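You operate a simulated robot arm through the tools that you are given. There is no shell and no other tool. Be economical: measure what you need, move in short steps, check, and stop when the job is done.

You are at the controls of a simulated two-armed robot. One attempt, no reset.

Task
Jog slowly to the sharp picture, press mark, then home the carriage fast.
Fine: speed 1 to jog, speed 3 to home; no scan; the lens stays put.

The check looks at the end state, three seconds after you hand in, the way a careful person would. Anything else that was tipped, shoved, dropped, spilled or broken makes it a failure.

Robot
Two 7-joint arms with fingered hands on one trunk, on a base that drives. Base frame: it is fixed to the floor where the robot stands at the start and does not move with it; the origin is under the middle of the robot, x ahead of it, y to its left, z up. Units: cm, rad, N and s.
The left shoulder is at the start at [4.9, 18.5, 121.9], the right one opposite. With the tool pointing down near the work surface each hand reaches from about 10 to 80 cm from the robot's upright axis, wherever it stands, measured 20 degrees to its own side. Places, roughly: aiming knob of the camera tube [70, 10, 110]; aiming knob of the collimator [70, -60, 110]; brake lever of the round stage [70, -40, 100]; current knob [100, 10, 90]; display of the keypad [60, 20, 90]; focus ring of the camera tube [80, 0, 120]; focus ring of the collimator [80, -60, 120]; jack knob [70, 10, 110]; knob of the fibre lamp box [110, 30, 100]; lamp knob of the collimator [70, -70, 110]; lamp shutter lever [70, -50, 120]; mounted lens [250, -125, 75]; reset key of the motor driver [100, 20, 90]; scan key of the keypad [50, 20, 90]; side knob of the round stage [70, -40, 100]; speed knob [50, 0, 90]. Payload 4 kg a hand.
The TCP of each hand is the grasp point between the finger pads, 2.6 cm short of the fingertips. In the tool frame z runs along the fingers and y along their closing line. Largest opening 13.2 cm; the body of the gripper starts 7.3 cm behind the TCP. The gripper is a hand of 3 fingers: y runs from the thumb to the fingers, the wrist lies at [0, 0, -22.4] in the tool frame, and closing takes about 1.5 s.
Orientation is told as [roll, pitch, yaw] about the base's x, y, z axes, in that order, counted from this pose: with the fingers straight down and closing along the base's y, the tool's x points along the base's -x, its y along +y and its z along -z.

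Tools
- The arms move only by the tool move_arm. It takes "left_deltas", "right_deltas" or both (then of equal length, played together; a hand with none holds still); each is one flat list of numbers, 7 for each row, row after row: the shift along the base's x, y, z in m, then the turn, a rotation vector about the base's x, y, z in rad, then the opening, from 0 (shut) to 1 (fully open). In form: [tx, ty, tz, rx, ry, rz, hand, tx, ty, tz, rx, ry, rz, hand, ...]. A call has 1 to 10 rows; each row shifts and turns the commanded pose from where the row before left it. Each row takes 0.2 s and may step no farther than 5 cm and 0.15 rad from the row before; otherwise, or with a gripper value out of range, the whole call is refused. A pose out of reach is approached as far as the arm can. The call stops where the force on the tool passes 40 N (or 10 N more than at its start, if that is more) or the arm is blocked; 0.2 s more then pass. The fingers move at their own pace (about 7.2 cm/s each) and stop on an object; they squeeze with about 29 N. The grip force told is the motor's: it shows also when the fingers shut on nothing. Time passes only in rows, and 0.2 s behind the last, so rows that do not move let the fingers close. It gives the time, the measured TCP pose, the force on the tool (base axes), the opening and the grip force at its end, in the units of the frame above (readings bear some noise), with the torque about the TCP (base axes, N m) and any sound that the robot's microphone picked up.
- Cameras (640 x 400 px; columns grow to the right, rows downward): "scene" is now at [14.73, 0.25, 145.07]; the picture's right is [0.02, -1.00, -0.00], its down [-0.55, -0.01, -0.84] and it looks along [0.84, 0.02, -0.55] (base axes); focal length 250 px, centre (320, 200). "left" rides on the left gripper at [-6.2, 0.3, -9.2] in its tool frame; the picture's right is [-0.05, -1.00, 0.00], its down [0.83, -0.04, -0.56] and it looks along [0.55, -0.03, 0.83] (tool axes); focal length 230 px, centre (320, 200). "right" rides on the right gripper at [6.2, 0.3, -9.2] in its tool frame; the picture's right is [-0.05, 1.00, 0.00], its down [-0.83, -0.04, -0.56] and it looks along [-0.55, -0.03, 0.83] (tool axes); focal length 230 px, centre (320, 200). There is no depth. A picture from a camera that has moved, and an enlarged one, comes with that camera's place and axes in the base frame and with its lens.
- snapshot(camera): a new picture of that camera. The clock stands still meanwhile.
- lift_body(by): slides the trunk up (or, below 0, down) by that many cm; the arms and the scene camera ride with it, the base frame stays. It gives what a move gives, with no picture.
- steer(legs): drives the robot by 1 to 6 legs, each [ahead, left, turn to the left] in cm, cm and rad, along the robot's own axes; the way and the turn of a leg run together, so that a leg with both is an arc; at most 150 cm and 3.142 rad a leg. The arms and the cameras ride along, it lands a little off, and it stops where it bumps. It gives what a move gives.
- hand_shape(shape, hand): the hand has 3 fingers and takes this shape, open, in about a second: jaw (thumb against the fingers, like two jaws); tri (thumb and two fingers); tip (a fingertip pinch); poke (one finger out to press); point (the index stretched); flat (the hand flat); cup (the hand cupped); fist (a fist). The gripper value then closes the fingers along that shape, each until it touches; the sizes above hold for jaw. It gives what a move gives, with no picture.
- head_to(pan, tilt): turns the head with the scene camera to pan (to the left, within 1.501 rad either way) and tilt (down, from -0.506 to 1.204), counted from straight ahead of the robot. It gives what a move gives.
- zoom(camera, box): a new picture of the part [left, top, right, bottom] of that camera's present view, enlarged. The clock stands still meanwhile.
- finish_job(): hands the job in; it is judged then, once.

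Go step by step. Nothing tells you exact positions but the pictures and the camera data: compare them with the known pose of the tool, close in by small moves and look again before you grip or let go. The budget is 120 turns and 108 pictures, counting those below and the enlarged ones. Unless the task says otherwise, let go and move clear before handing in, and close with one line.

The tools are called after ">>>" as a command line: name --argument value ..., lists and objects as JSON in quotes. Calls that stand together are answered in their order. move_arm: Moves the arms, as the interface text tells. Its arguments: {"type":"object","properties":{"left_deltas":{"type":"array","items":{"type":"number"}},"right_deltas":{"type":"array","items":{"type":"number"}}},"required":[]} The other tools are called the same way: lift_body (by) slides the trunk up or down; hand_shape (shape, hand) gives the hand a shape; steer (legs) drives the base; head_to (pan, tilt) turns the head that bears the scene camera; snapshot (camera) takes a picture; zoom (camera, box) takes an enlarged picture of a part of a camera's view; finish_job () hands the job in.

At the start:

```text
t: 0.0
left_tcp_pos: [50.0, 45.8, 113.86]
left_tool_rot: [-0.001, 0.0, 0.0]
left_ft_force: [-0.4, 0.0, 0.4]
left_ft_torque: [0.03, 0.0, -0.02]
left_gripper_width: 13.19
left_finger_force: 0.0
left_shape: jaw
right_tcp_pos: [41.51, 1.01, 124.24]
right_tool_rot: [-0.001, 0.001, -0.001]
right_ft_force: [-0.9, 0.0, 0.2]
right_ft_torque: [0.01, 0.0, 0.0]
right_gripper_width: 13.2
right_finger_force: 0.1
right_shape: jaw
trunk travel left (down, up): [-25.0, 21.2]
robot x, y, heading: [-0.22, -0.1, 0.002]
head pan, tilt: [0.021, 0.466]
```

scene: 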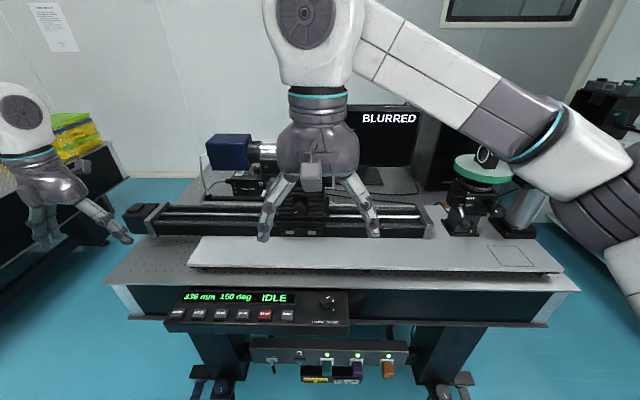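
right: 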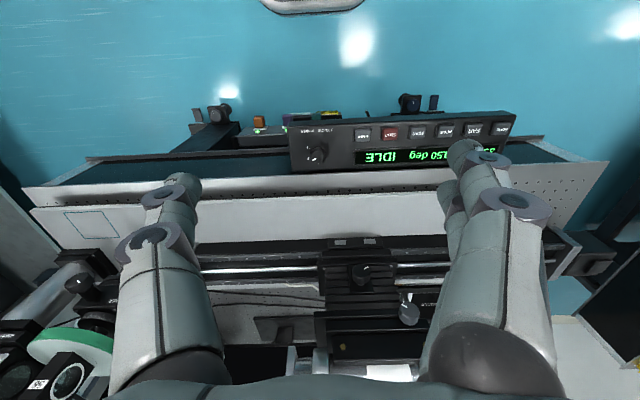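
left: 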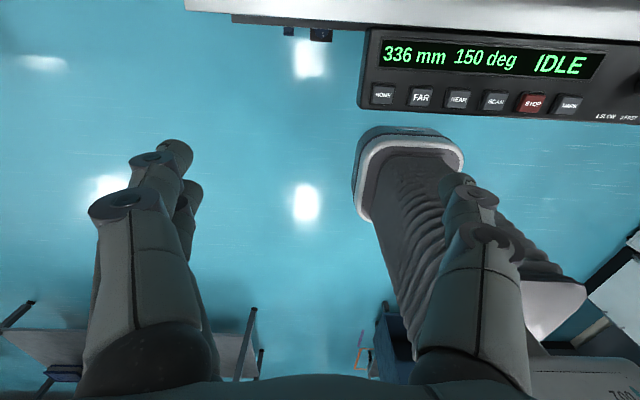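

I see a keypad with display "336 mm 150 deg IDLE", six keys and a speed knob at the front of the table, and a monitor reading BLURRED. I will look closer at the keypad, the monitor and the wall note.

>>> zoom --camera "scene" --box '[160, 280, 360, 405]'

>>> zoom --camera "scene" --box '[20, 0, 100, 50]'

>>> zoom --camera "left" --box '[350, 20, 640, 201]'

```text
refused: 405 is not a number from 0 to 400
```

```text
8.00 times, centred on (60, 25) of scene
camera zoom: at [14.73, 0.25, 145.07], right [0.02, -1.0, 0.0], down [-0.55, -0.01, -0.84], along [0.84, 0.02, -0.55], focal length 1998 px, centre (2400, 1600)
```

zoom: 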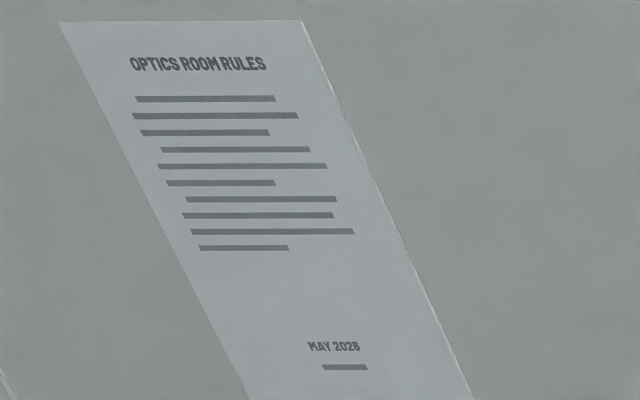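

```text
2.21 times, centred on (495, 110) of left
camera zoom: at [56.14, 46.13, 123.24], right [0.05, -1.0, 0.0], down [-0.83, -0.04, 0.56], along [-0.55, -0.03, -0.83], focal length 508 px, centre (-66, 398)
```

zoom: 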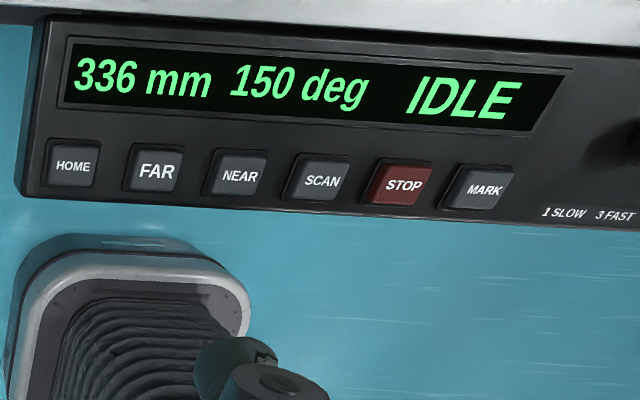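

The keys from left to right are HOME, FAR, NEAR, SCAN, STOP, MARK. Next I check the speed knob's setting and the monitor.

>>> zoom --camera "scene" --box '[160, 275, 360, 400]'

>>> zoom --camera "scene" --box '[290, 280, 370, 330]'

>>> zoom --camera "right" --box '[280, 100, 440, 200]'

>>> zoom --camera "scene" --box '[180, 80, 480, 267]'

```text
3.20 times, centred on (260, 338) of scene
camera zoom: at [14.73, 0.25, 145.07], right [0.02, -1.0, 0.0], down [-0.55, -0.01, -0.84], along [0.84, 0.02, -0.55], focal length 799 px, centre (512, -240)
```

zoom: 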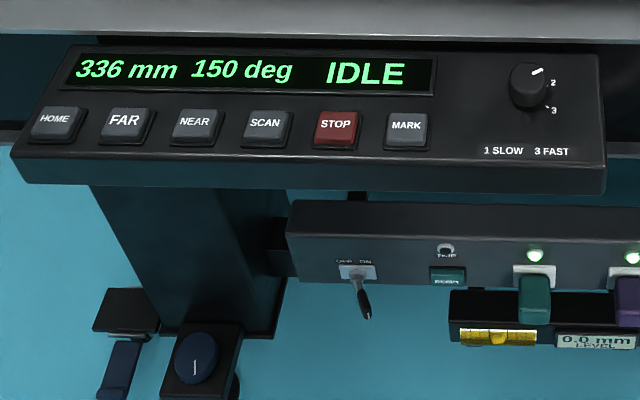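

```text
8.00 times, centred on (330, 305) of scene
camera zoom: at [14.73, 0.25, 145.07], right [0.02, -1.0, 0.0], down [-0.55, -0.01, -0.84], along [0.84, 0.02, -0.55], focal length 1998 px, centre (240, -640)
```

zoom: 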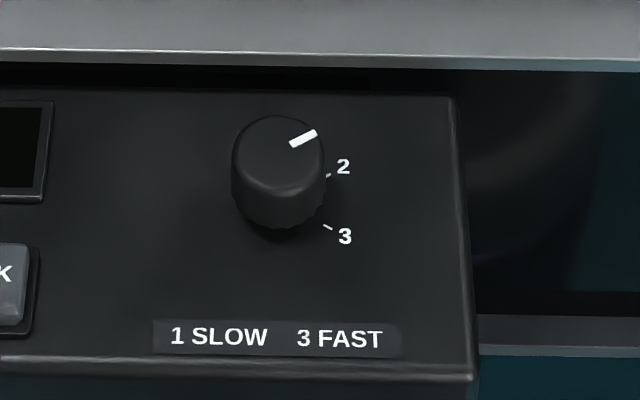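

```text
4.00 times, centred on (360, 150) of right
camera zoom: at [35.37, 1.39, 133.39], right [0.05, 1.0, 0.0], down [0.83, -0.04, 0.56], along [0.55, -0.03, -0.83], focal length 920 px, centre (160, 400)
```

zoom: 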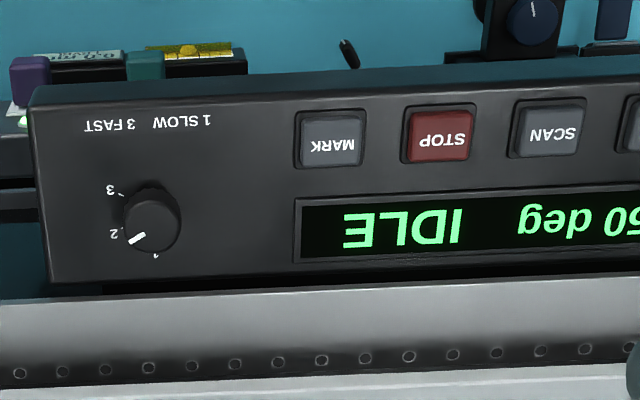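

```text
2.13 times, centred on (330, 174) of scene
camera zoom: at [14.73, 0.25, 145.07], right [0.02, -1.0, 0.0], down [-0.55, -0.01, -0.84], along [0.84, 0.02, -0.55], focal length 533 px, centre (299, 256)
```

zoom: 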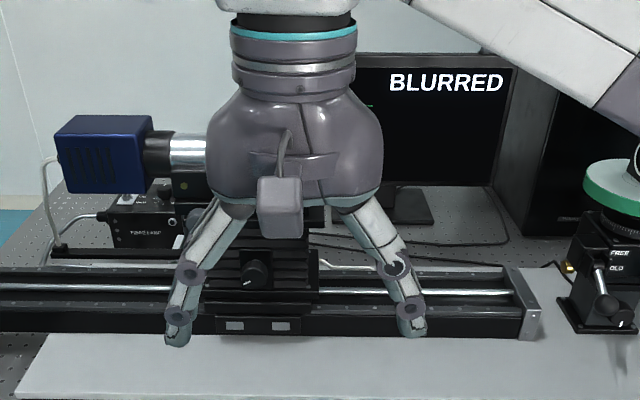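

The knob looks set at 2, centred near [52, 0, 92], with the keys near x≈50. I bring the right hand above the knob and put the left hand in the poke shape.

>>> move_arm --right_deltas '[0.035, -0.003, -0.04, 0, 0, 0, 0.6, 0.035, -0.003, -0.04, 0, 0, 0, 0.6, 0.035, -0.003, -0.04, 0, 0, 0, 0.6, 0, 0, -0.04, 0, 0, 0, 0.6, 0, 0, -0.03, 0, 0, 0, 0.6]'

>>> hand_shape --hand "left" --shape "poke"

>>> snapshot --camera "right"

>>> snapshot --camera "scene"

>>> snapshot --camera "left"

```text
refused: row 1 steps farther than a row can; nothing moved
```

```text
t: 0.9
left_tcp_pos: [50.03, 45.6, 114.08]
left_tool_rot: [0.0, 0.0, 0.0]
left_ft_force: [0.2, 0.7, -0.3]
left_ft_torque: [0.01, 0.03, -0.02]
left_gripper_width: 0.0
left_finger_force: 0.0
left_shape: poke
right_tcp_pos: [41.35, 0.98, 124.19]
right_tool_rot: [0.0, 0.001, 0.0]
right_ft_force: [0.2, 0.6, 0.1]
right_ft_torque: [-0.01, 0.01, 0.02]
right_gripper_width: 13.18
right_finger_force: 0.0
right_shape: jaw
trunk travel left (down, up): [-25.0, 21.2]
robot x, y, heading: [0.64, -0.2, -0.005]
head pan, tilt: [0.021, 0.466]
```

```text
98 pictures are left
camera right: at [35.37, 1.38, 133.39], right [0.05, 1.0, 0.0], down [0.83, -0.04, 0.56], along [0.55, -0.03, -0.83], focal length 230 px, centre (320, 200)
```

right: 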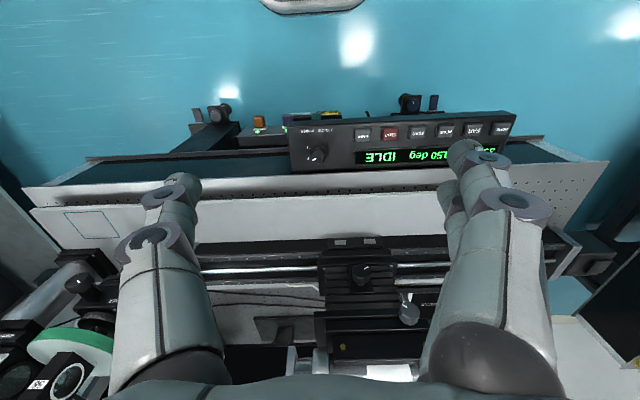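

```text
97 pictures are left
camera scene: at [14.73, 0.25, 145.07], right [0.02, -1.0, 0.0], down [-0.55, -0.01, -0.84], along [0.84, 0.02, -0.55], focal length 250 px, centre (320, 200)
```

scene: 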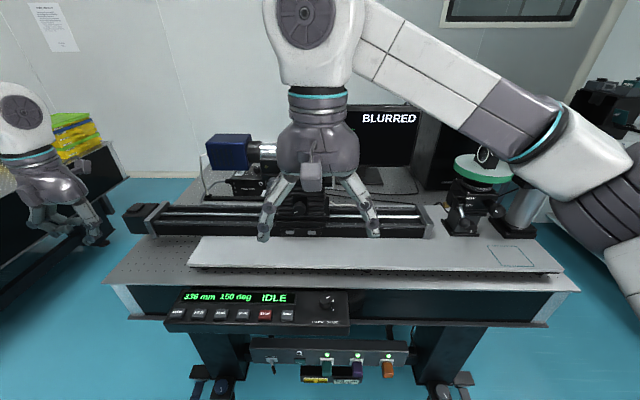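

```text
96 pictures are left
camera left: at [56.15, 46.13, 123.23], right [0.05, -1.0, 0.0], down [-0.83, -0.04, 0.56], along [-0.55, -0.03, -0.83], focal length 230 px, centre (320, 200)
```

left: 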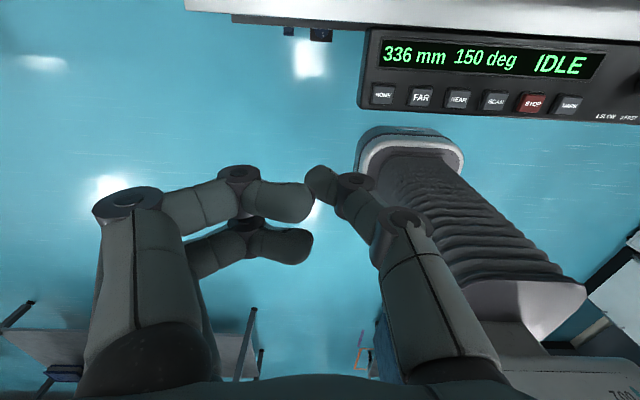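

The left hand's poke shape may still be forming. I move the right hand toward the knob in shorter steps.

>>> move_arm --right_deltas '[0.026, -0.003, -0.04, 0, 0, 0, 0.6, 0.026, -0.003, -0.04, 0, 0, 0, 0.6, 0.026, -0.002, -0.04, 0, 0, 0, 0.6, 0.026, -0.002, -0.04, 0, 0, 0, 0.6, 0, 0, -0.03, 0, 0, 0, 0.6]'

>>> snapshot --camera "right"

>>> snapshot --camera "scene"

>>> snapshot --camera "left"

```text
t: 2.1
left_tcp_pos: [50.0, 45.63, 114.07]
left_tool_rot: [0.0, 0.0, 0.0]
left_ft_force: [0.3, 0.0, -0.1]
left_ft_torque: [-0.04, -0.01, 0.03]
left_gripper_width: 0.01
left_finger_force: 0.0
left_shape: poke
right_tcp_pos: [51.81, -0.18, 105.21]
right_tool_rot: [-0.001, 0.0, -0.001]
right_ft_force: [0.7, 0.6, 0.7]
right_ft_torque: [0.0, 0.05, 0.01]
right_gripper_width: 7.97
right_finger_force: 0.1
right_shape: jaw
trunk travel left (down, up): [-25.0, 21.2]
robot x, y, heading: [-0.16, -0.17, 0.001]
head pan, tilt: [0.021, 0.466]
```

```text
95 pictures are left
camera right: at [45.8, 0.3, 114.32], right [0.05, 1.0, 0.0], down [0.83, -0.04, 0.56], along [0.55, -0.03, -0.83], focal length 230 px, centre (320, 200)
```

right: 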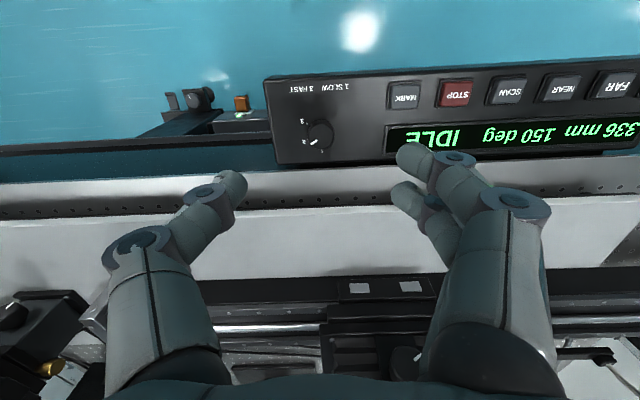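

```text
94 pictures are left
camera scene: at [14.72, 0.23, 145.08], right [0.02, -1.0, 0.0], down [-0.55, -0.01, -0.84], along [0.84, 0.02, -0.55], focal length 250 px, centre (320, 200)
```

scene: 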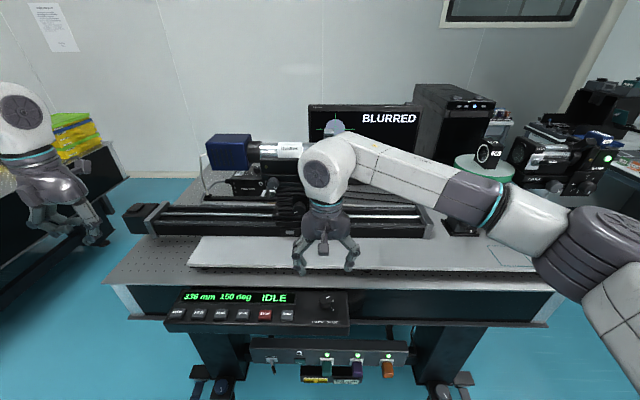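

```text
93 pictures are left
camera left: at [56.14, 46.11, 123.25], right [0.05, -1.0, 0.0], down [-0.83, -0.04, 0.56], along [-0.55, -0.03, -0.83], focal length 230 px, centre (320, 200)
```

left: 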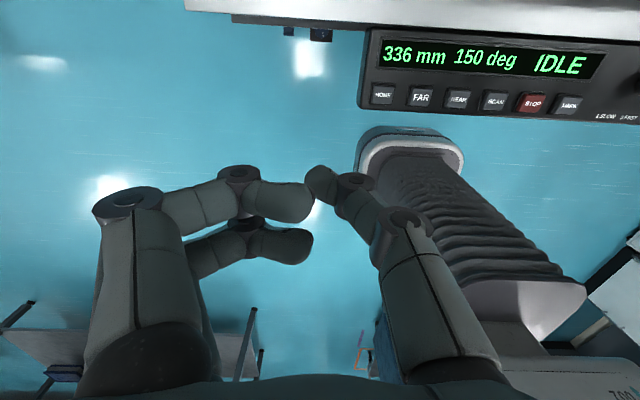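

Re-triangulating puts the knob top nearer [54.5, 0, 88]. I lower partway and look again.

>>> move_arm --right_deltas '[0.022, 0.0, -0.04, 0, 0, 0, 0.5, 0, 0, -0.04, 0, 0, 0, 0.5]'

>>> snapshot --camera "right"

>>> zoom --camera "scene" --box '[240, 200, 440, 325]'

>>> hand_shape --hand "left" --shape "point"

>>> snapshot --camera "left"

```text
t: 2.7
left_tcp_pos: [49.91, 45.74, 114.08]
left_tool_rot: [-0.001, 0.0, -0.001]
left_ft_force: [-0.6, -0.1, 0.3]
left_ft_torque: [0.02, 0.02, -0.03]
left_gripper_width: 0.01
left_finger_force: 0.1
left_shape: poke
right_tcp_pos: [53.95, -0.17, 97.12]
right_tool_rot: [0.003, 0.0, 0.0]
right_ft_force: [-1.3, -0.3, -0.7]
right_ft_torque: [-0.01, -0.02, 0.0]
right_gripper_width: 6.65
right_finger_force: 0.1
right_shape: jaw
trunk travel left (down, up): [-25.0, 21.2]
robot x, y, heading: [0.26, 0.28, -0.003]
head pan, tilt: [0.021, 0.466]
```

```text
92 pictures are left
camera right: at [47.91, 0.2, 106.33], right [0.05, 1.0, 0.0], down [0.83, -0.04, 0.56], along [0.55, -0.03, -0.83], focal length 230 px, centre (320, 200)
```

right: 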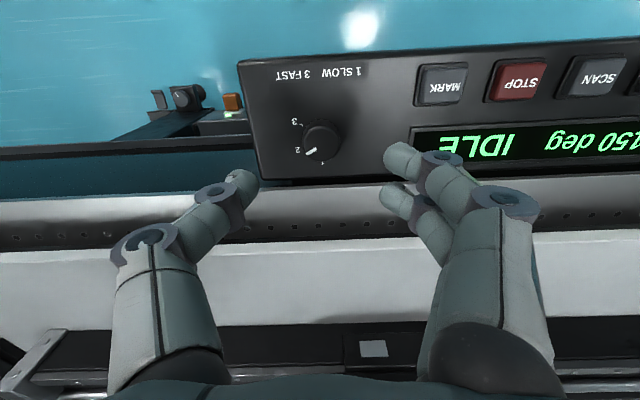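

```text
3.20 times, centred on (340, 262) of scene
camera zoom: at [14.74, 0.21, 145.07], right [0.02, -1.0, 0.0], down [-0.55, -0.01, -0.84], along [0.84, 0.02, -0.55], focal length 799 px, centre (256, 0)
```

zoom: 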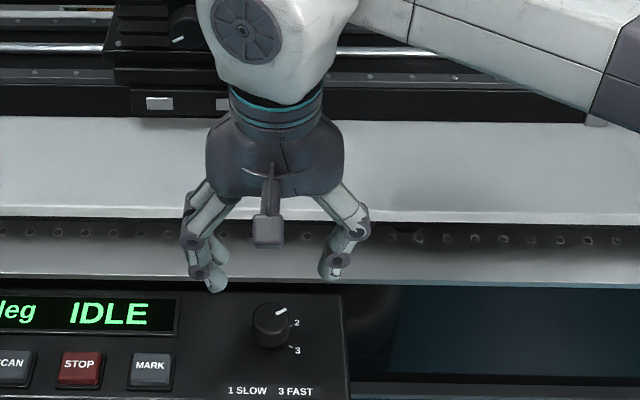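

```text
t: 3.6
left_tcp_pos: [50.0, 45.8, 113.96]
left_tool_rot: [-0.003, -0.001, -0.001]
left_ft_force: [-0.1, -0.3, 0.5]
left_ft_torque: [0.01, 0.02, 0.02]
left_gripper_width: 0.02
left_finger_force: 0.0
left_shape: point
right_tcp_pos: [53.91, -0.28, 97.06]
right_tool_rot: [0.001, -0.001, 0.0]
right_ft_force: [0.0, -0.1, -0.6]
right_ft_torque: [0.0, -0.01, -0.02]
right_gripper_width: 6.65
right_finger_force: 0.0
right_shape: jaw
trunk travel left (down, up): [-25.0, 21.2]
robot x, y, heading: [0.15, -0.23, -0.001]
head pan, tilt: [0.021, 0.466]
```

```text
90 pictures are left
camera left: at [56.16, 46.13, 123.23], right [0.05, -1.0, 0.0], down [-0.83, -0.04, 0.56], along [-0.55, -0.03, -0.83], focal length 230 px, centre (320, 200)
```

left: 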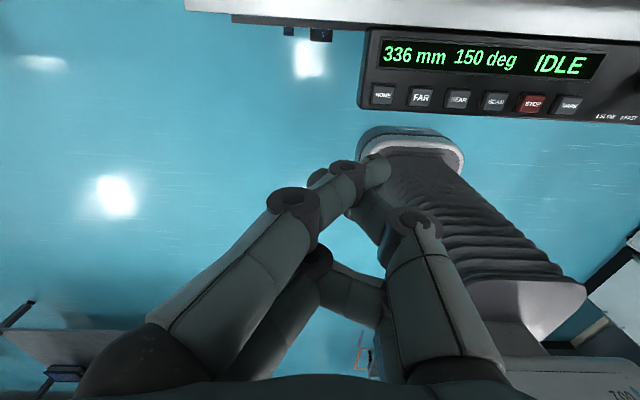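

The three views agree on the knob top at about [53.7, 0, 88.8], with the table edge just behind it at x≈56. I yaw the hand slightly to keep the far finger clear, descend partway, and look.

>>> move_arm --right_deltas '[-0.003, 0.001, 0, 0, 0, 0.1, 0.42, 0, 0, -0.02, 0, 0, 0.1, 0.42, 0, 0, -0.02, 0, 0, 0, 0.42]'

>>> snapshot --camera "right"

>>> zoom --camera "scene" --box '[260, 240, 400, 328]'

>>> zoom --camera "scene" --box '[0, 120, 160, 220]'

```text
t: 4.4
left_tcp_pos: [49.97, 45.71, 113.98]
left_tool_rot: [0.001, 0.0, 0.0]
left_ft_force: [-0.3, -0.4, -0.4]
left_ft_torque: [0.0, 0.0, 0.01]
left_gripper_width: 0.0
left_finger_force: 0.1
left_shape: point
right_tcp_pos: [53.55, -0.04, 93.03]
right_tool_rot: [-0.002, 0.002, 0.201]
right_ft_force: [0.5, 0.6, 0.5]
right_ft_torque: [0.04, 0.0, -0.03]
right_gripper_width: 5.58
right_finger_force: 0.2
right_shape: jaw
trunk travel left (down, up): [-25.0, 21.2]
robot x, y, heading: [-0.33, -0.17, -0.001]
head pan, tilt: [0.021, 0.466]
```

```text
89 pictures are left
camera right: at [47.66, -0.84, 102.31], right [-0.15, 0.99, 0.0], down [0.82, 0.12, 0.55], along [0.55, 0.08, -0.83], focal length 230 px, centre (320, 200)
```

right: 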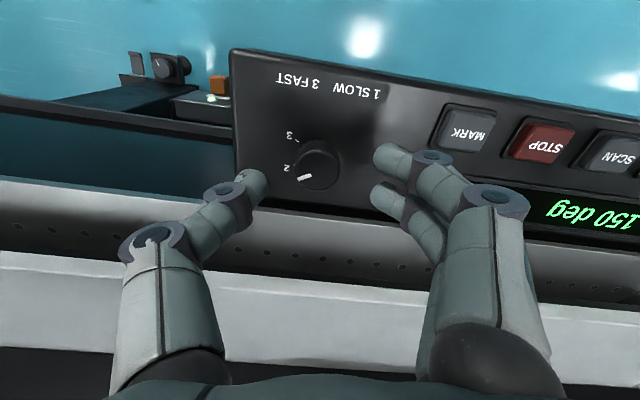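

```text
4.55 times, centred on (330, 284) of scene
camera zoom: at [14.76, 0.24, 145.07], right [0.02, -1.0, 0.0], down [-0.55, -0.01, -0.84], along [0.84, 0.02, -0.55], focal length 1135 px, centre (274, -182)
```

zoom: 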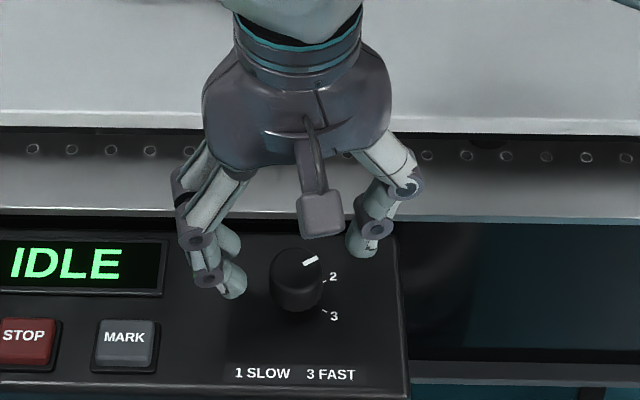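

```text
4.00 times, centred on (80, 170) of scene
camera zoom: at [14.76, 0.24, 145.07], right [0.02, -1.0, 0.0], down [-0.55, -0.01, -0.84], along [0.84, 0.02, -0.55], focal length 999 px, centre (1280, 320)
```

zoom: 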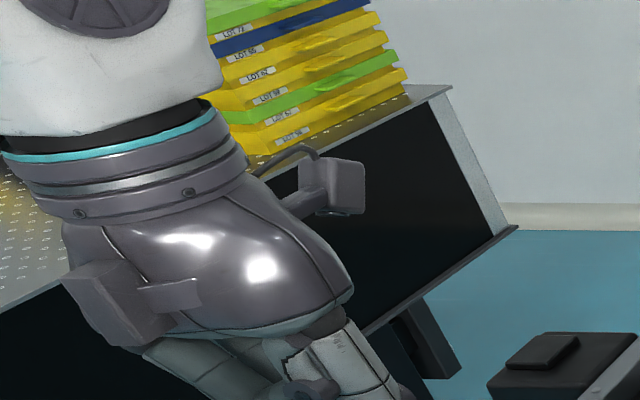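

The knob sits centred between the fingertips. I descend 3.2 cm and close gently.

>>> move_arm --right_deltas '[0.001, 0, -0.016, 0, 0, 0, 0.42, 0, 0, -0.016, 0, 0, 0, 0.42]'

>>> snapshot --camera "right"

>>> zoom --camera "scene" --box '[260, 240, 400, 328]'

```text
t: 5.0
left_tcp_pos: [49.93, 45.8, 114.05]
left_tool_rot: [0.002, -0.001, 0.0]
left_ft_force: [0.4, 0.1, -0.2]
left_ft_torque: [0.0, -0.03, -0.01]
left_gripper_width: 0.01
left_finger_force: 0.0
left_shape: point
right_tcp_pos: [53.67, 0.04, 89.98]
right_tool_rot: [0.0, 0.0, 0.2]
right_ft_force: [1.0, -0.4, 0.5]
right_ft_torque: [0.01, 0.01, -0.04]
right_gripper_width: 5.59
right_finger_force: 0.1
right_shape: jaw
trunk travel left (down, up): [-25.0, 21.2]
robot x, y, heading: [-0.21, 0.25, -0.002]
head pan, tilt: [0.021, 0.466]
```

```text
86 pictures are left
camera right: at [47.79, -0.77, 99.13], right [-0.15, 0.99, 0.0], down [0.82, 0.12, 0.55], along [0.55, 0.08, -0.83], focal length 230 px, centre (320, 200)
```

right: 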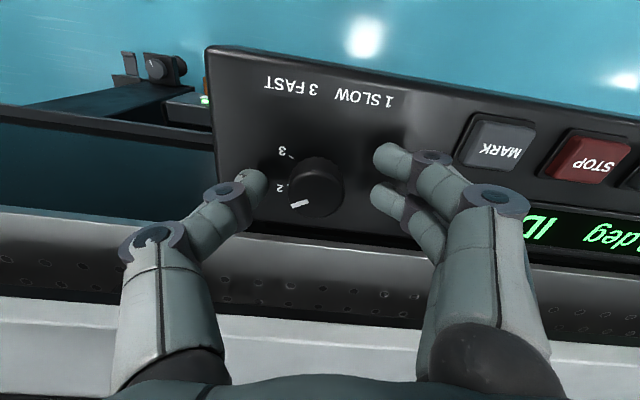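

```text
4.55 times, centred on (330, 284) of scene
camera zoom: at [14.75, 0.24, 145.07], right [0.02, -1.0, 0.0], down [-0.55, -0.01, -0.84], along [0.84, 0.02, -0.55], focal length 1135 px, centre (274, -182)
```

zoom: 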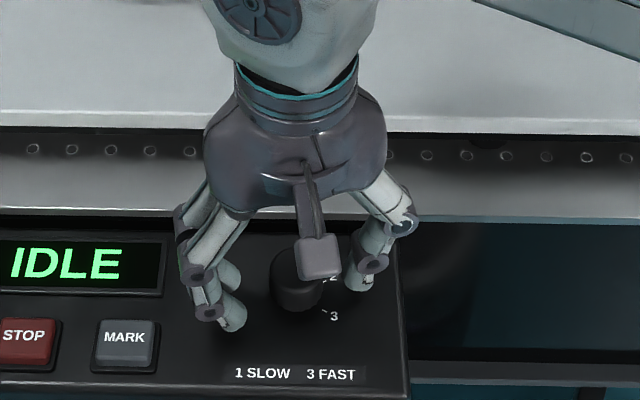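

The knob is well centred; it may sit a bit lower than estimated, so I go 0.5 cm more, then close.

>>> move_arm --right_deltas '[0, 0, -0.005, 0, 0, 0, 0.42, 0, 0, 0, 0, 0, 0, 0.2, 0, 0, 0, 0, 0, 0, 0.1, 0, 0, 0, 0, 0, 0, 0.1, 0, 0, 0, 0, 0, 0, 0.1, 0, 0, 0, 0, 0, 0, 0.1]'

>>> snapshot --camera "right"

```text
t: 6.4
left_tcp_pos: [49.98, 45.72, 113.92]
left_tool_rot: [-0.001, -0.001, 0.002]
left_ft_force: [-0.2, -1.2, 0.2]
left_ft_torque: [-0.02, 0.02, 0.01]
left_gripper_width: 0.0
left_finger_force: 0.1
left_shape: point
right_tcp_pos: [53.81, -0.06, 89.46]
right_tool_rot: [0.0, 0.003, 0.2]
right_ft_force: [-2.1, -5.1, -3.8]
right_ft_torque: [-0.06, 0.01, -0.02]
right_gripper_width: 1.89
right_finger_force: 29.4
right_shape: jaw
trunk travel left (down, up): [-25.0, 21.2]
robot x, y, heading: [0.21, 0.14, -0.001]
head pan, tilt: [0.021, 0.466]
```

```text
84 pictures are left
camera right: at [47.79, -0.83, 98.63], right [-0.15, 0.99, 0.0], down [0.82, 0.12, 0.55], along [0.55, 0.08, -0.83], focal length 230 px, centre (320, 200)
```

right: 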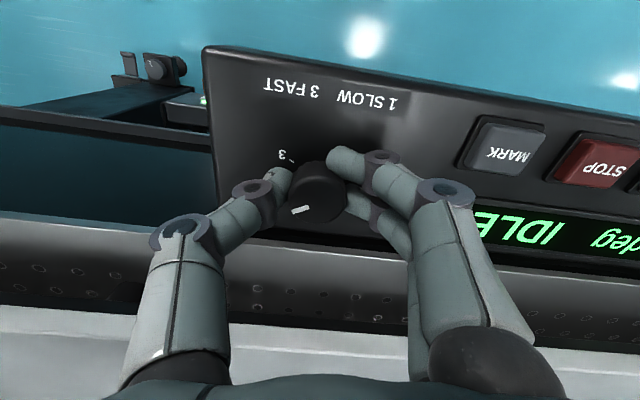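

Gripped, with small forces. I turn it counter-clockwise in small steps toward 1, about 45°.

>>> move_arm --right_deltas '[0, 0, 0, 0, 0, 0.13, 0.1, 0, 0, 0, 0, 0, 0.13, 0.1, 0, 0, 0, 0, 0, 0.13, 0.1, 0, 0, 0, 0, 0, 0.13, 0.1, 0, 0, 0, 0, 0, 0.13, 0.1, 0, 0, 0, 0, 0, 0.13, 0.1, 0, 0, 0, 0, 0, 0, 0.1]'

>>> snapshot --camera "right"

>>> zoom --camera "scene" --box '[260, 240, 400, 328]'

```text
t: 8.0
left_tcp_pos: [49.97, 45.49, 113.96]
left_tool_rot: [0.001, -0.001, -0.002]
left_ft_force: [0.9, -0.2, -0.3]
left_ft_torque: [0.0, -0.02, 0.0]
left_gripper_width: 0.0
left_finger_force: 0.1
left_shape: point
right_tcp_pos: [53.79, -0.2, 89.44]
right_tool_rot: [0.0, -0.001, 0.98]
right_ft_force: [-3.4, -19.1, -6.0]
right_ft_torque: [-0.33, 0.04, -0.05]
right_gripper_width: 1.9
right_finger_force: 29.0
right_shape: jaw
trunk travel left (down, up): [-25.0, 21.2]
robot x, y, heading: [0.36, 0.16, -0.0]
head pan, tilt: [0.021, 0.466]
```

```text
83 pictures are left
camera right: at [50.24, -5.08, 98.64], right [-0.8, 0.6, 0.0], down [0.5, 0.67, 0.55], along [0.33, 0.44, -0.83], focal length 230 px, centre (320, 200)
```

right: 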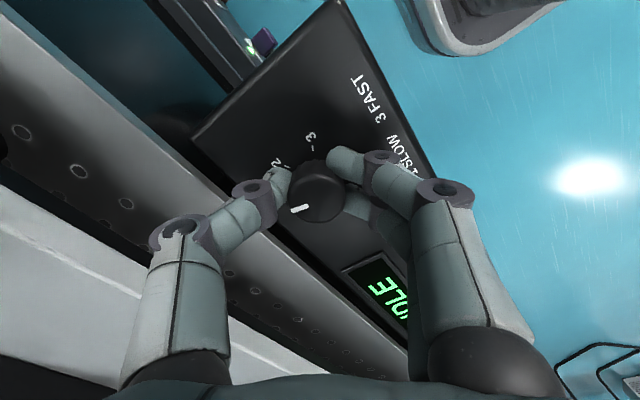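

```text
4.55 times, centred on (330, 284) of scene
camera zoom: at [14.73, -0.06, 145.07], right [0.02, -1.0, 0.0], down [-0.55, -0.01, -0.84], along [0.84, 0.02, -0.55], focal length 1135 px, centre (274, -182)
```

zoom: 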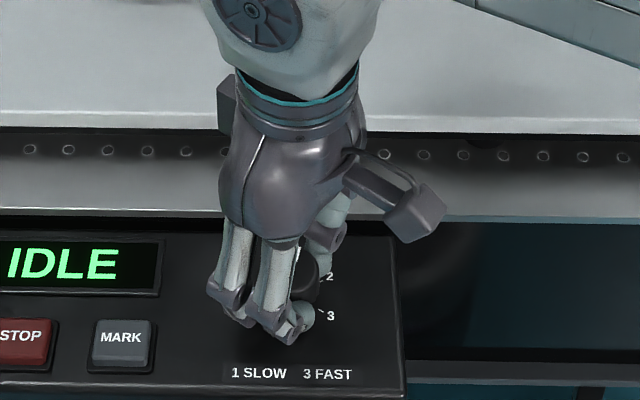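

The knob turned with the hand. I open and rise to see where the pointer ended.

>>> move_arm --right_deltas '[0, 0, 0, 0, 0, 0, 0.3, 0, 0, 0, 0, 0, 0, 0.42, 0, 0, 0, 0, 0, 0, 0.42, 0, 0, 0.03, 0, 0, 0, 0.42, 0, 0, 0.04, 0, 0, 0, 0.42, 0, -0.04, 0.03, 0, 0, 0, 0.42, 0, -0.05, 0, 0, 0, -0.13, 0.42, 0, -0.05, 0, 0, 0, -0.13, 0.42]'

>>> zoom --camera "scene" --box '[260, 260, 380, 335]'

>>> snapshot --camera "right"

```text
t: 9.8
left_tcp_pos: [49.91, 45.54, 114.07]
left_tool_rot: [0.001, 0.0, -0.001]
left_ft_force: [-0.6, -0.3, 0.1]
left_ft_torque: [0.03, -0.01, -0.02]
left_gripper_width: 0.0
left_finger_force: 0.1
left_shape: point
right_tcp_pos: [53.95, -13.91, 99.53]
right_tool_rot: [0.0, -0.002, 0.72]
right_ft_force: [0.4, -0.2, -0.4]
right_ft_torque: [0.01, 0.0, -0.02]
right_gripper_width: 5.5
right_finger_force: 0.2
right_shape: jaw
trunk travel left (down, up): [-25.0, 21.2]
robot x, y, heading: [0.07, 0.23, 0.007]
head pan, tilt: [0.021, 0.466]
```

```text
5.33 times, centred on (320, 298) of scene
camera zoom: at [14.67, 0.08, 145.08], right [0.02, -1.0, 0.0], down [-0.55, -0.01, -0.84], along [0.84, 0.02, -0.55], focal length 1332 px, centre (320, -320)
```

zoom: 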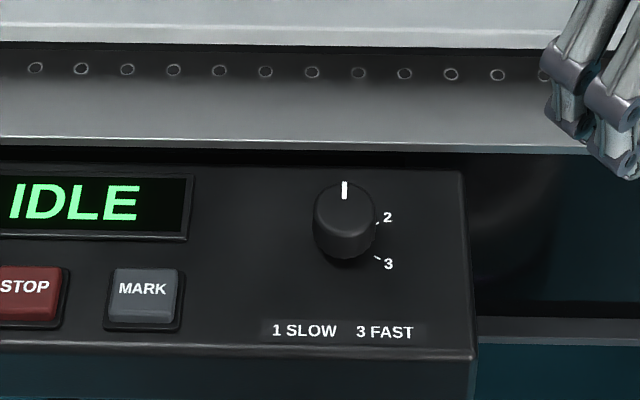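

```text
80 pictures are left
camera right: at [49.18, -17.69, 108.78], right [-0.62, 0.79, 0.0], down [0.65, 0.51, 0.56], along [0.44, 0.34, -0.83], focal length 230 px, centre (320, 200)
```

right: 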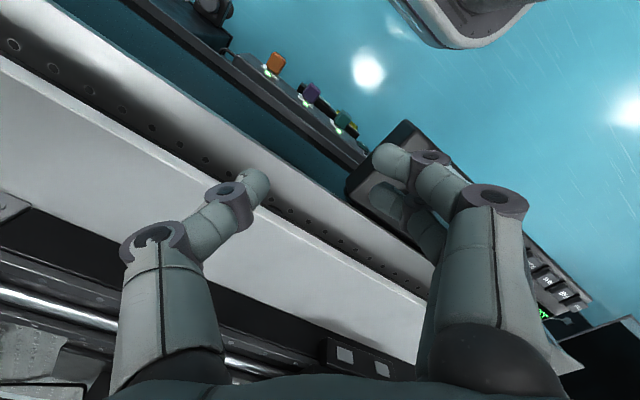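

The pointer now stands at 1. Next I bring the left hand over the keys and look at what its pointing shape really is.

>>> move_arm --left_deltas '[0, -0.045, 0, 0, 0, 0, 0, 0, -0.045, 0, 0, 0, 0, 0, 0, -0.04, -0.01, 0, 0, 0, 0]'

>>> zoom --camera "scene" --box '[100, 150, 340, 300]'

>>> hand_shape --hand "left" --shape "poke"

>>> zoom --camera "scene" --box '[100, 150, 340, 300]'

>>> snapshot --camera "left"

```text
t: 10.6
left_tcp_pos: [49.98, 32.63, 112.97]
left_tool_rot: [-0.001, 0.001, 0.001]
left_ft_force: [-0.3, -0.5, -0.7]
left_ft_torque: [-0.02, 0.01, -0.02]
left_gripper_width: 0.0
left_finger_force: 0.0
left_shape: point
right_tcp_pos: [54.09, -13.84, 99.37]
right_tool_rot: [0.001, 0.001, 0.721]
right_ft_force: [0.0, -0.5, 0.3]
right_ft_torque: [0.03, 0.0, 0.01]
right_gripper_width: 5.48
right_finger_force: 0.0
right_shape: jaw
trunk travel left (down, up): [-25.0, 21.2]
robot x, y, heading: [0.16, 0.1, 0.0]
head pan, tilt: [0.021, 0.466]
```

```text
2.67 times, centred on (220, 225) of scene
camera zoom: at [14.82, 0.18, 145.06], right [0.02, -1.0, 0.0], down [-0.55, -0.01, -0.84], along [0.83, 0.02, -0.55], focal length 666 px, centre (587, 133)
```

zoom: 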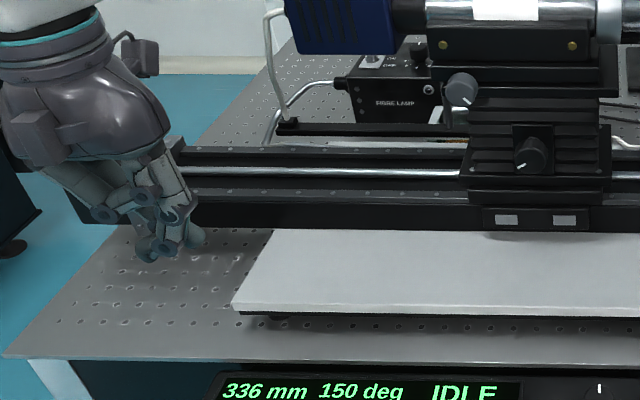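

```text
t: 11.5
left_tcp_pos: [49.98, 32.77, 112.96]
left_tool_rot: [-0.001, 0.0, 0.0]
left_ft_force: [0.0, 0.0, 0.8]
left_ft_torque: [-0.03, -0.01, 0.01]
left_gripper_width: 0.0
left_finger_force: 0.1
left_shape: poke
right_tcp_pos: [53.89, -13.88, 99.48]
right_tool_rot: [0.001, 0.0, 0.719]
right_ft_force: [0.4, 0.2, -1.0]
right_ft_torque: [-0.02, 0.0, 0.03]
right_gripper_width: 5.51
right_finger_force: 0.0
right_shape: jaw
trunk travel left (down, up): [-25.0, 21.2]
robot x, y, heading: [0.11, 0.26, -0.001]
head pan, tilt: [0.021, 0.466]
```

```text
2.67 times, centred on (220, 225) of scene
camera zoom: at [14.72, 0.23, 145.08], right [0.02, -1.0, 0.0], down [-0.55, -0.01, -0.84], along [0.84, 0.02, -0.55], focal length 666 px, centre (587, 133)
```

zoom: 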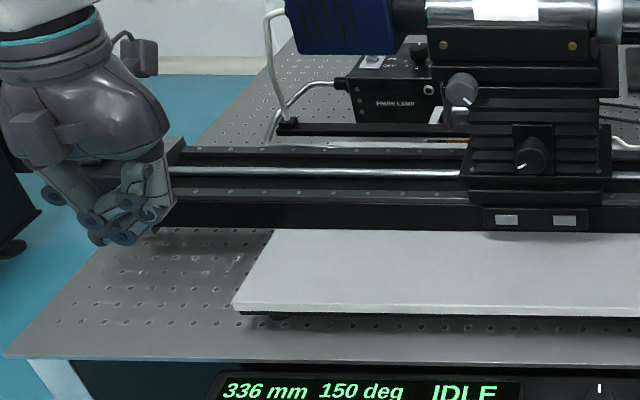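

```text
77 pictures are left
camera left: at [56.19, 33.21, 122.25], right [0.05, -1.0, 0.0], down [-0.83, -0.04, 0.56], along [-0.55, -0.03, -0.83], focal length 230 px, centre (320, 200)
```

left: 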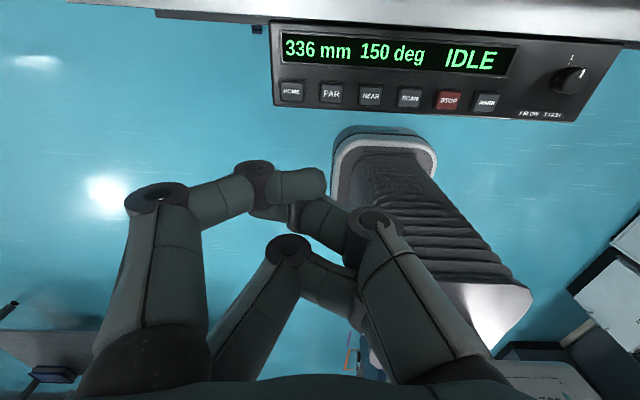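

The finger shapes interfere when changed directly, so I open the poke shape via the gripper value and re-inspect. The knob mark also deserves a closer look.

>>> move_arm --left_deltas '[0, 0, 0, 0, 0, 0, 1, 0, 0, 0, 0, 0, 0, 1, 0, 0, 0, 0, 0, 0, 1, 0, 0, 0, 0, 0, 0, 1, 0, 0, 0, 0, 0, 0, 1]'

>>> snapshot --camera "left"

>>> zoom --camera "left" --box '[480, 30, 640, 130]'

>>> zoom --camera "scene" --box '[100, 150, 260, 250]'

```text
t: 12.7
left_tcp_pos: [49.98, 32.8, 113.02]
left_tool_rot: [0.001, 0.002, 0.0]
left_ft_force: [-0.4, -0.4, -0.5]
left_ft_torque: [-0.01, 0.02, 0.0]
left_gripper_width: 0.01
left_finger_force: 0.1
left_shape: poke
right_tcp_pos: [53.84, -13.78, 99.49]
right_tool_rot: [-0.001, 0.0, 0.721]
right_ft_force: [-0.1, 0.8, -0.7]
right_ft_torque: [0.01, -0.02, -0.03]
right_gripper_width: 5.51
right_finger_force: 0.0
right_shape: jaw
trunk travel left (down, up): [-25.0, 21.2]
robot x, y, heading: [0.15, 0.09, 0.002]
head pan, tilt: [0.021, 0.466]
```

```text
76 pictures are left
camera left: at [56.2, 33.18, 122.24], right [0.05, -1.0, 0.0], down [-0.83, -0.04, 0.56], along [-0.55, -0.03, -0.83], focal length 230 px, centre (320, 200)
```

left: 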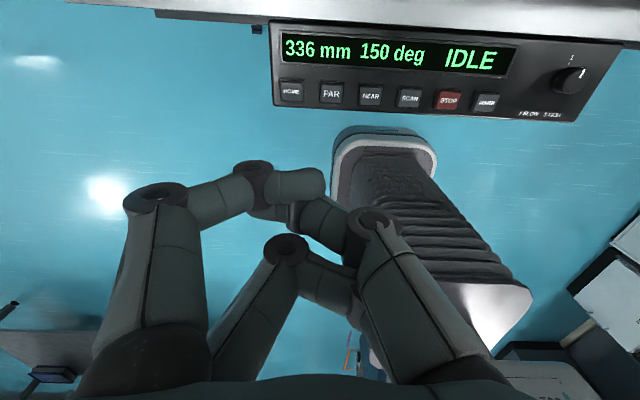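

```text
4.00 times, centred on (560, 80) of left
camera zoom: at [56.2, 33.18, 122.24], right [0.05, -1.0, 0.0], down [-0.83, -0.04, 0.56], along [-0.55, -0.03, -0.83], focal length 920 px, centre (-640, 680)
```

zoom: 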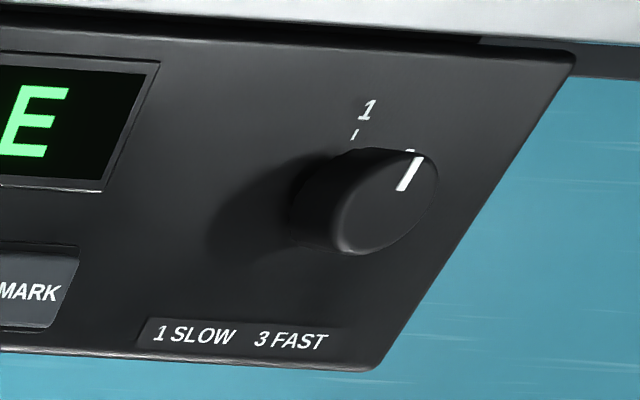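

```text
4.00 times, centred on (180, 200) of scene
camera zoom: at [14.74, 0.24, 145.07], right [0.02, -1.0, 0.0], down [-0.55, -0.01, -0.84], along [0.84, 0.02, -0.55], focal length 999 px, centre (880, 200)
```

zoom: 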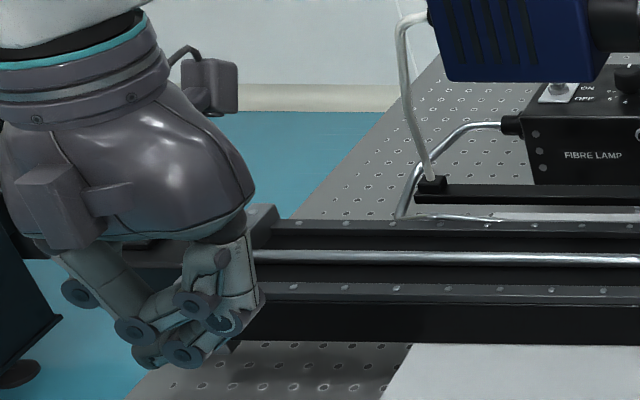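

The knob mark is parallel to the 1 tick: speed 1 is set. I untangle the left hand by returning to jaw, then close it to see the tip layout.

>>> hand_shape --hand "left" --shape "jaw"

>>> move_arm --left_deltas '[0, 0, 0, 0, 0, 0, 1, 0, 0, 0, 0, 0, 0, 1, 0, 0, 0, 0, 0, 0, 1, 0, 0, 0, 0, 0, 0, 1, 0, 0, 0, 0, 0, 0, 1]'

>>> hand_shape --hand "left" --shape "tip"

>>> snapshot --camera "left"

>>> zoom --camera "scene" --box '[100, 150, 260, 250]'

```text
t: 13.6
left_tcp_pos: [50.01, 32.87, 112.93]
left_tool_rot: [0.0, 0.0, 0.001]
left_ft_force: [-0.3, 0.5, 0.3]
left_ft_torque: [-0.02, 0.02, 0.0]
left_gripper_width: 9.5
left_finger_force: 0.1
left_shape: jaw
right_tcp_pos: [53.95, -13.87, 99.58]
right_tool_rot: [0.001, 0.0, 0.721]
right_ft_force: [0.7, -0.2, -0.1]
right_ft_torque: [0.0, -0.03, 0.0]
right_gripper_width: 5.5
right_finger_force: 0.2
right_shape: jaw
trunk travel left (down, up): [-25.0, 21.2]
robot x, y, heading: [-0.31, 0.08, 0.001]
head pan, tilt: [0.021, 0.466]
```

```text
t: 14.8
left_tcp_pos: [50.03, 32.71, 113.0]
left_tool_rot: [0.0, 0.001, -0.001]
left_ft_force: [0.3, -0.5, 0.0]
left_ft_torque: [0.02, 0.04, 0.02]
left_gripper_width: 9.54
left_finger_force: 0.0
left_shape: jaw
right_tcp_pos: [53.94, -13.85, 99.46]
right_tool_rot: [-0.002, 0.0, 0.721]
right_ft_force: [-0.1, 0.7, 0.3]
right_ft_torque: [0.0, 0.01, -0.01]
right_gripper_width: 5.5
right_finger_force: 0.1
right_shape: jaw
trunk travel left (down, up): [-25.0, 21.2]
robot x, y, heading: [-0.13, 0.01, 0.003]
head pan, tilt: [0.021, 0.466]
```

```text
t: 15.7
left_tcp_pos: [49.93, 32.87, 113.08]
left_tool_rot: [0.001, 0.0, 0.0]
left_ft_force: [0.6, -0.6, -0.5]
left_ft_torque: [-0.03, 0.0, -0.01]
left_gripper_width: 9.53
left_finger_force: 0.0
left_shape: tip
right_tcp_pos: [54.08, -13.86, 99.62]
right_tool_rot: [0.0, 0.0, 0.72]
right_ft_force: [-1.0, -0.3, 0.0]
right_ft_torque: [0.04, -0.05, 0.0]
right_gripper_width: 5.5
right_finger_force: 0.0
right_shape: jaw
trunk travel left (down, up): [-25.0, 21.2]
robot x, y, heading: [0.26, 0.1, -0.002]
head pan, tilt: [0.021, 0.466]
```

```text
73 pictures are left
camera left: at [56.2, 33.19, 122.24], right [0.05, -1.0, 0.0], down [-0.83, -0.04, 0.56], along [-0.55, -0.03, -0.83], focal length 230 px, centre (320, 200)
```

left: 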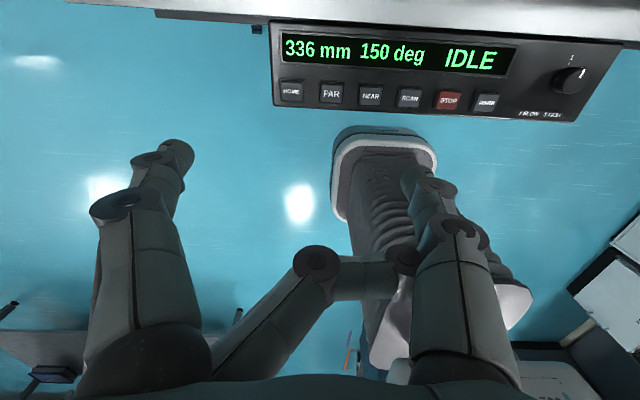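

```text
4.00 times, centred on (180, 200) of scene
camera zoom: at [14.73, 0.24, 145.07], right [0.02, -1.0, 0.0], down [-0.55, -0.01, -0.84], along [0.84, 0.02, -0.55], focal length 999 px, centre (880, 200)
```

zoom: 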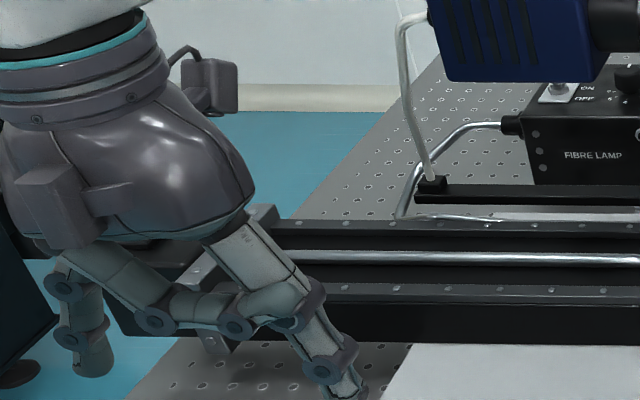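

Tip shape uses thumb and one finger, which is a fine narrow pusher, but the third finger is hooked on the thumb. I flatten the hand to free it, then re-form tip.

>>> hand_shape --hand "left" --shape "flat"

>>> snapshot --camera "left"

>>> hand_shape --hand "left" --shape "jaw"

>>> snapshot --camera "left"

```text
t: 16.6
left_tcp_pos: [49.98, 32.6, 112.9]
left_tool_rot: [-0.001, 0.0, 0.0]
left_ft_force: [-0.3, -0.8, 0.4]
left_ft_torque: [0.03, -0.02, -0.01]
left_gripper_width: 0.0
left_finger_force: 0.0
left_shape: flat
right_tcp_pos: [53.89, -13.8, 99.45]
right_tool_rot: [0.001, 0.002, 0.719]
right_ft_force: [0.3, -1.2, 0.2]
right_ft_torque: [0.01, 0.01, 0.01]
right_gripper_width: 5.5
right_finger_force: 0.0
right_shape: jaw
trunk travel left (down, up): [-25.0, 21.2]
robot x, y, heading: [0.23, -0.14, 0.001]
head pan, tilt: [0.021, 0.466]
```

```text
71 pictures are left
camera left: at [56.2, 33.18, 122.24], right [0.05, -1.0, 0.0], down [-0.83, -0.04, 0.56], along [-0.55, -0.03, -0.83], focal length 230 px, centre (320, 200)
```

left: 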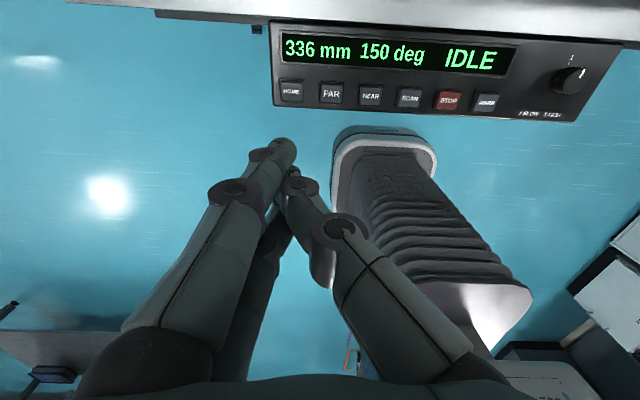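

```text
t: 17.5
left_tcp_pos: [50.1, 32.84, 112.95]
left_tool_rot: [0.0, 0.003, -0.001]
left_ft_force: [0.3, 0.2, -0.3]
left_ft_torque: [-0.03, 0.01, 0.02]
left_gripper_width: 13.2
left_finger_force: 0.1
left_shape: jaw
right_tcp_pos: [53.92, -13.83, 99.58]
right_tool_rot: [-0.001, 0.0, 0.72]
right_ft_force: [0.3, 0.2, -0.2]
right_ft_torque: [0.0, 0.0, 0.04]
right_gripper_width: 5.52
right_finger_force: 0.1
right_shape: jaw
trunk travel left (down, up): [-25.0, 21.2]
robot x, y, heading: [-0.2, 0.01, 0.001]
head pan, tilt: [0.021, 0.466]
```

```text
70 pictures are left
camera left: at [56.2, 33.19, 122.24], right [0.05, -1.0, 0.0], down [-0.83, -0.04, 0.56], along [-0.55, -0.03, -0.83], focal length 230 px, centre (320, 200)
```

left: 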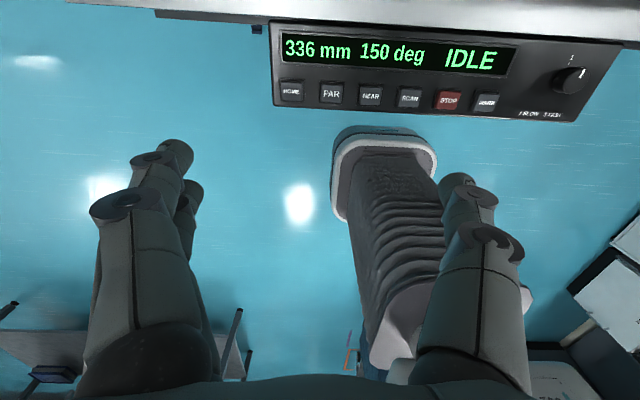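

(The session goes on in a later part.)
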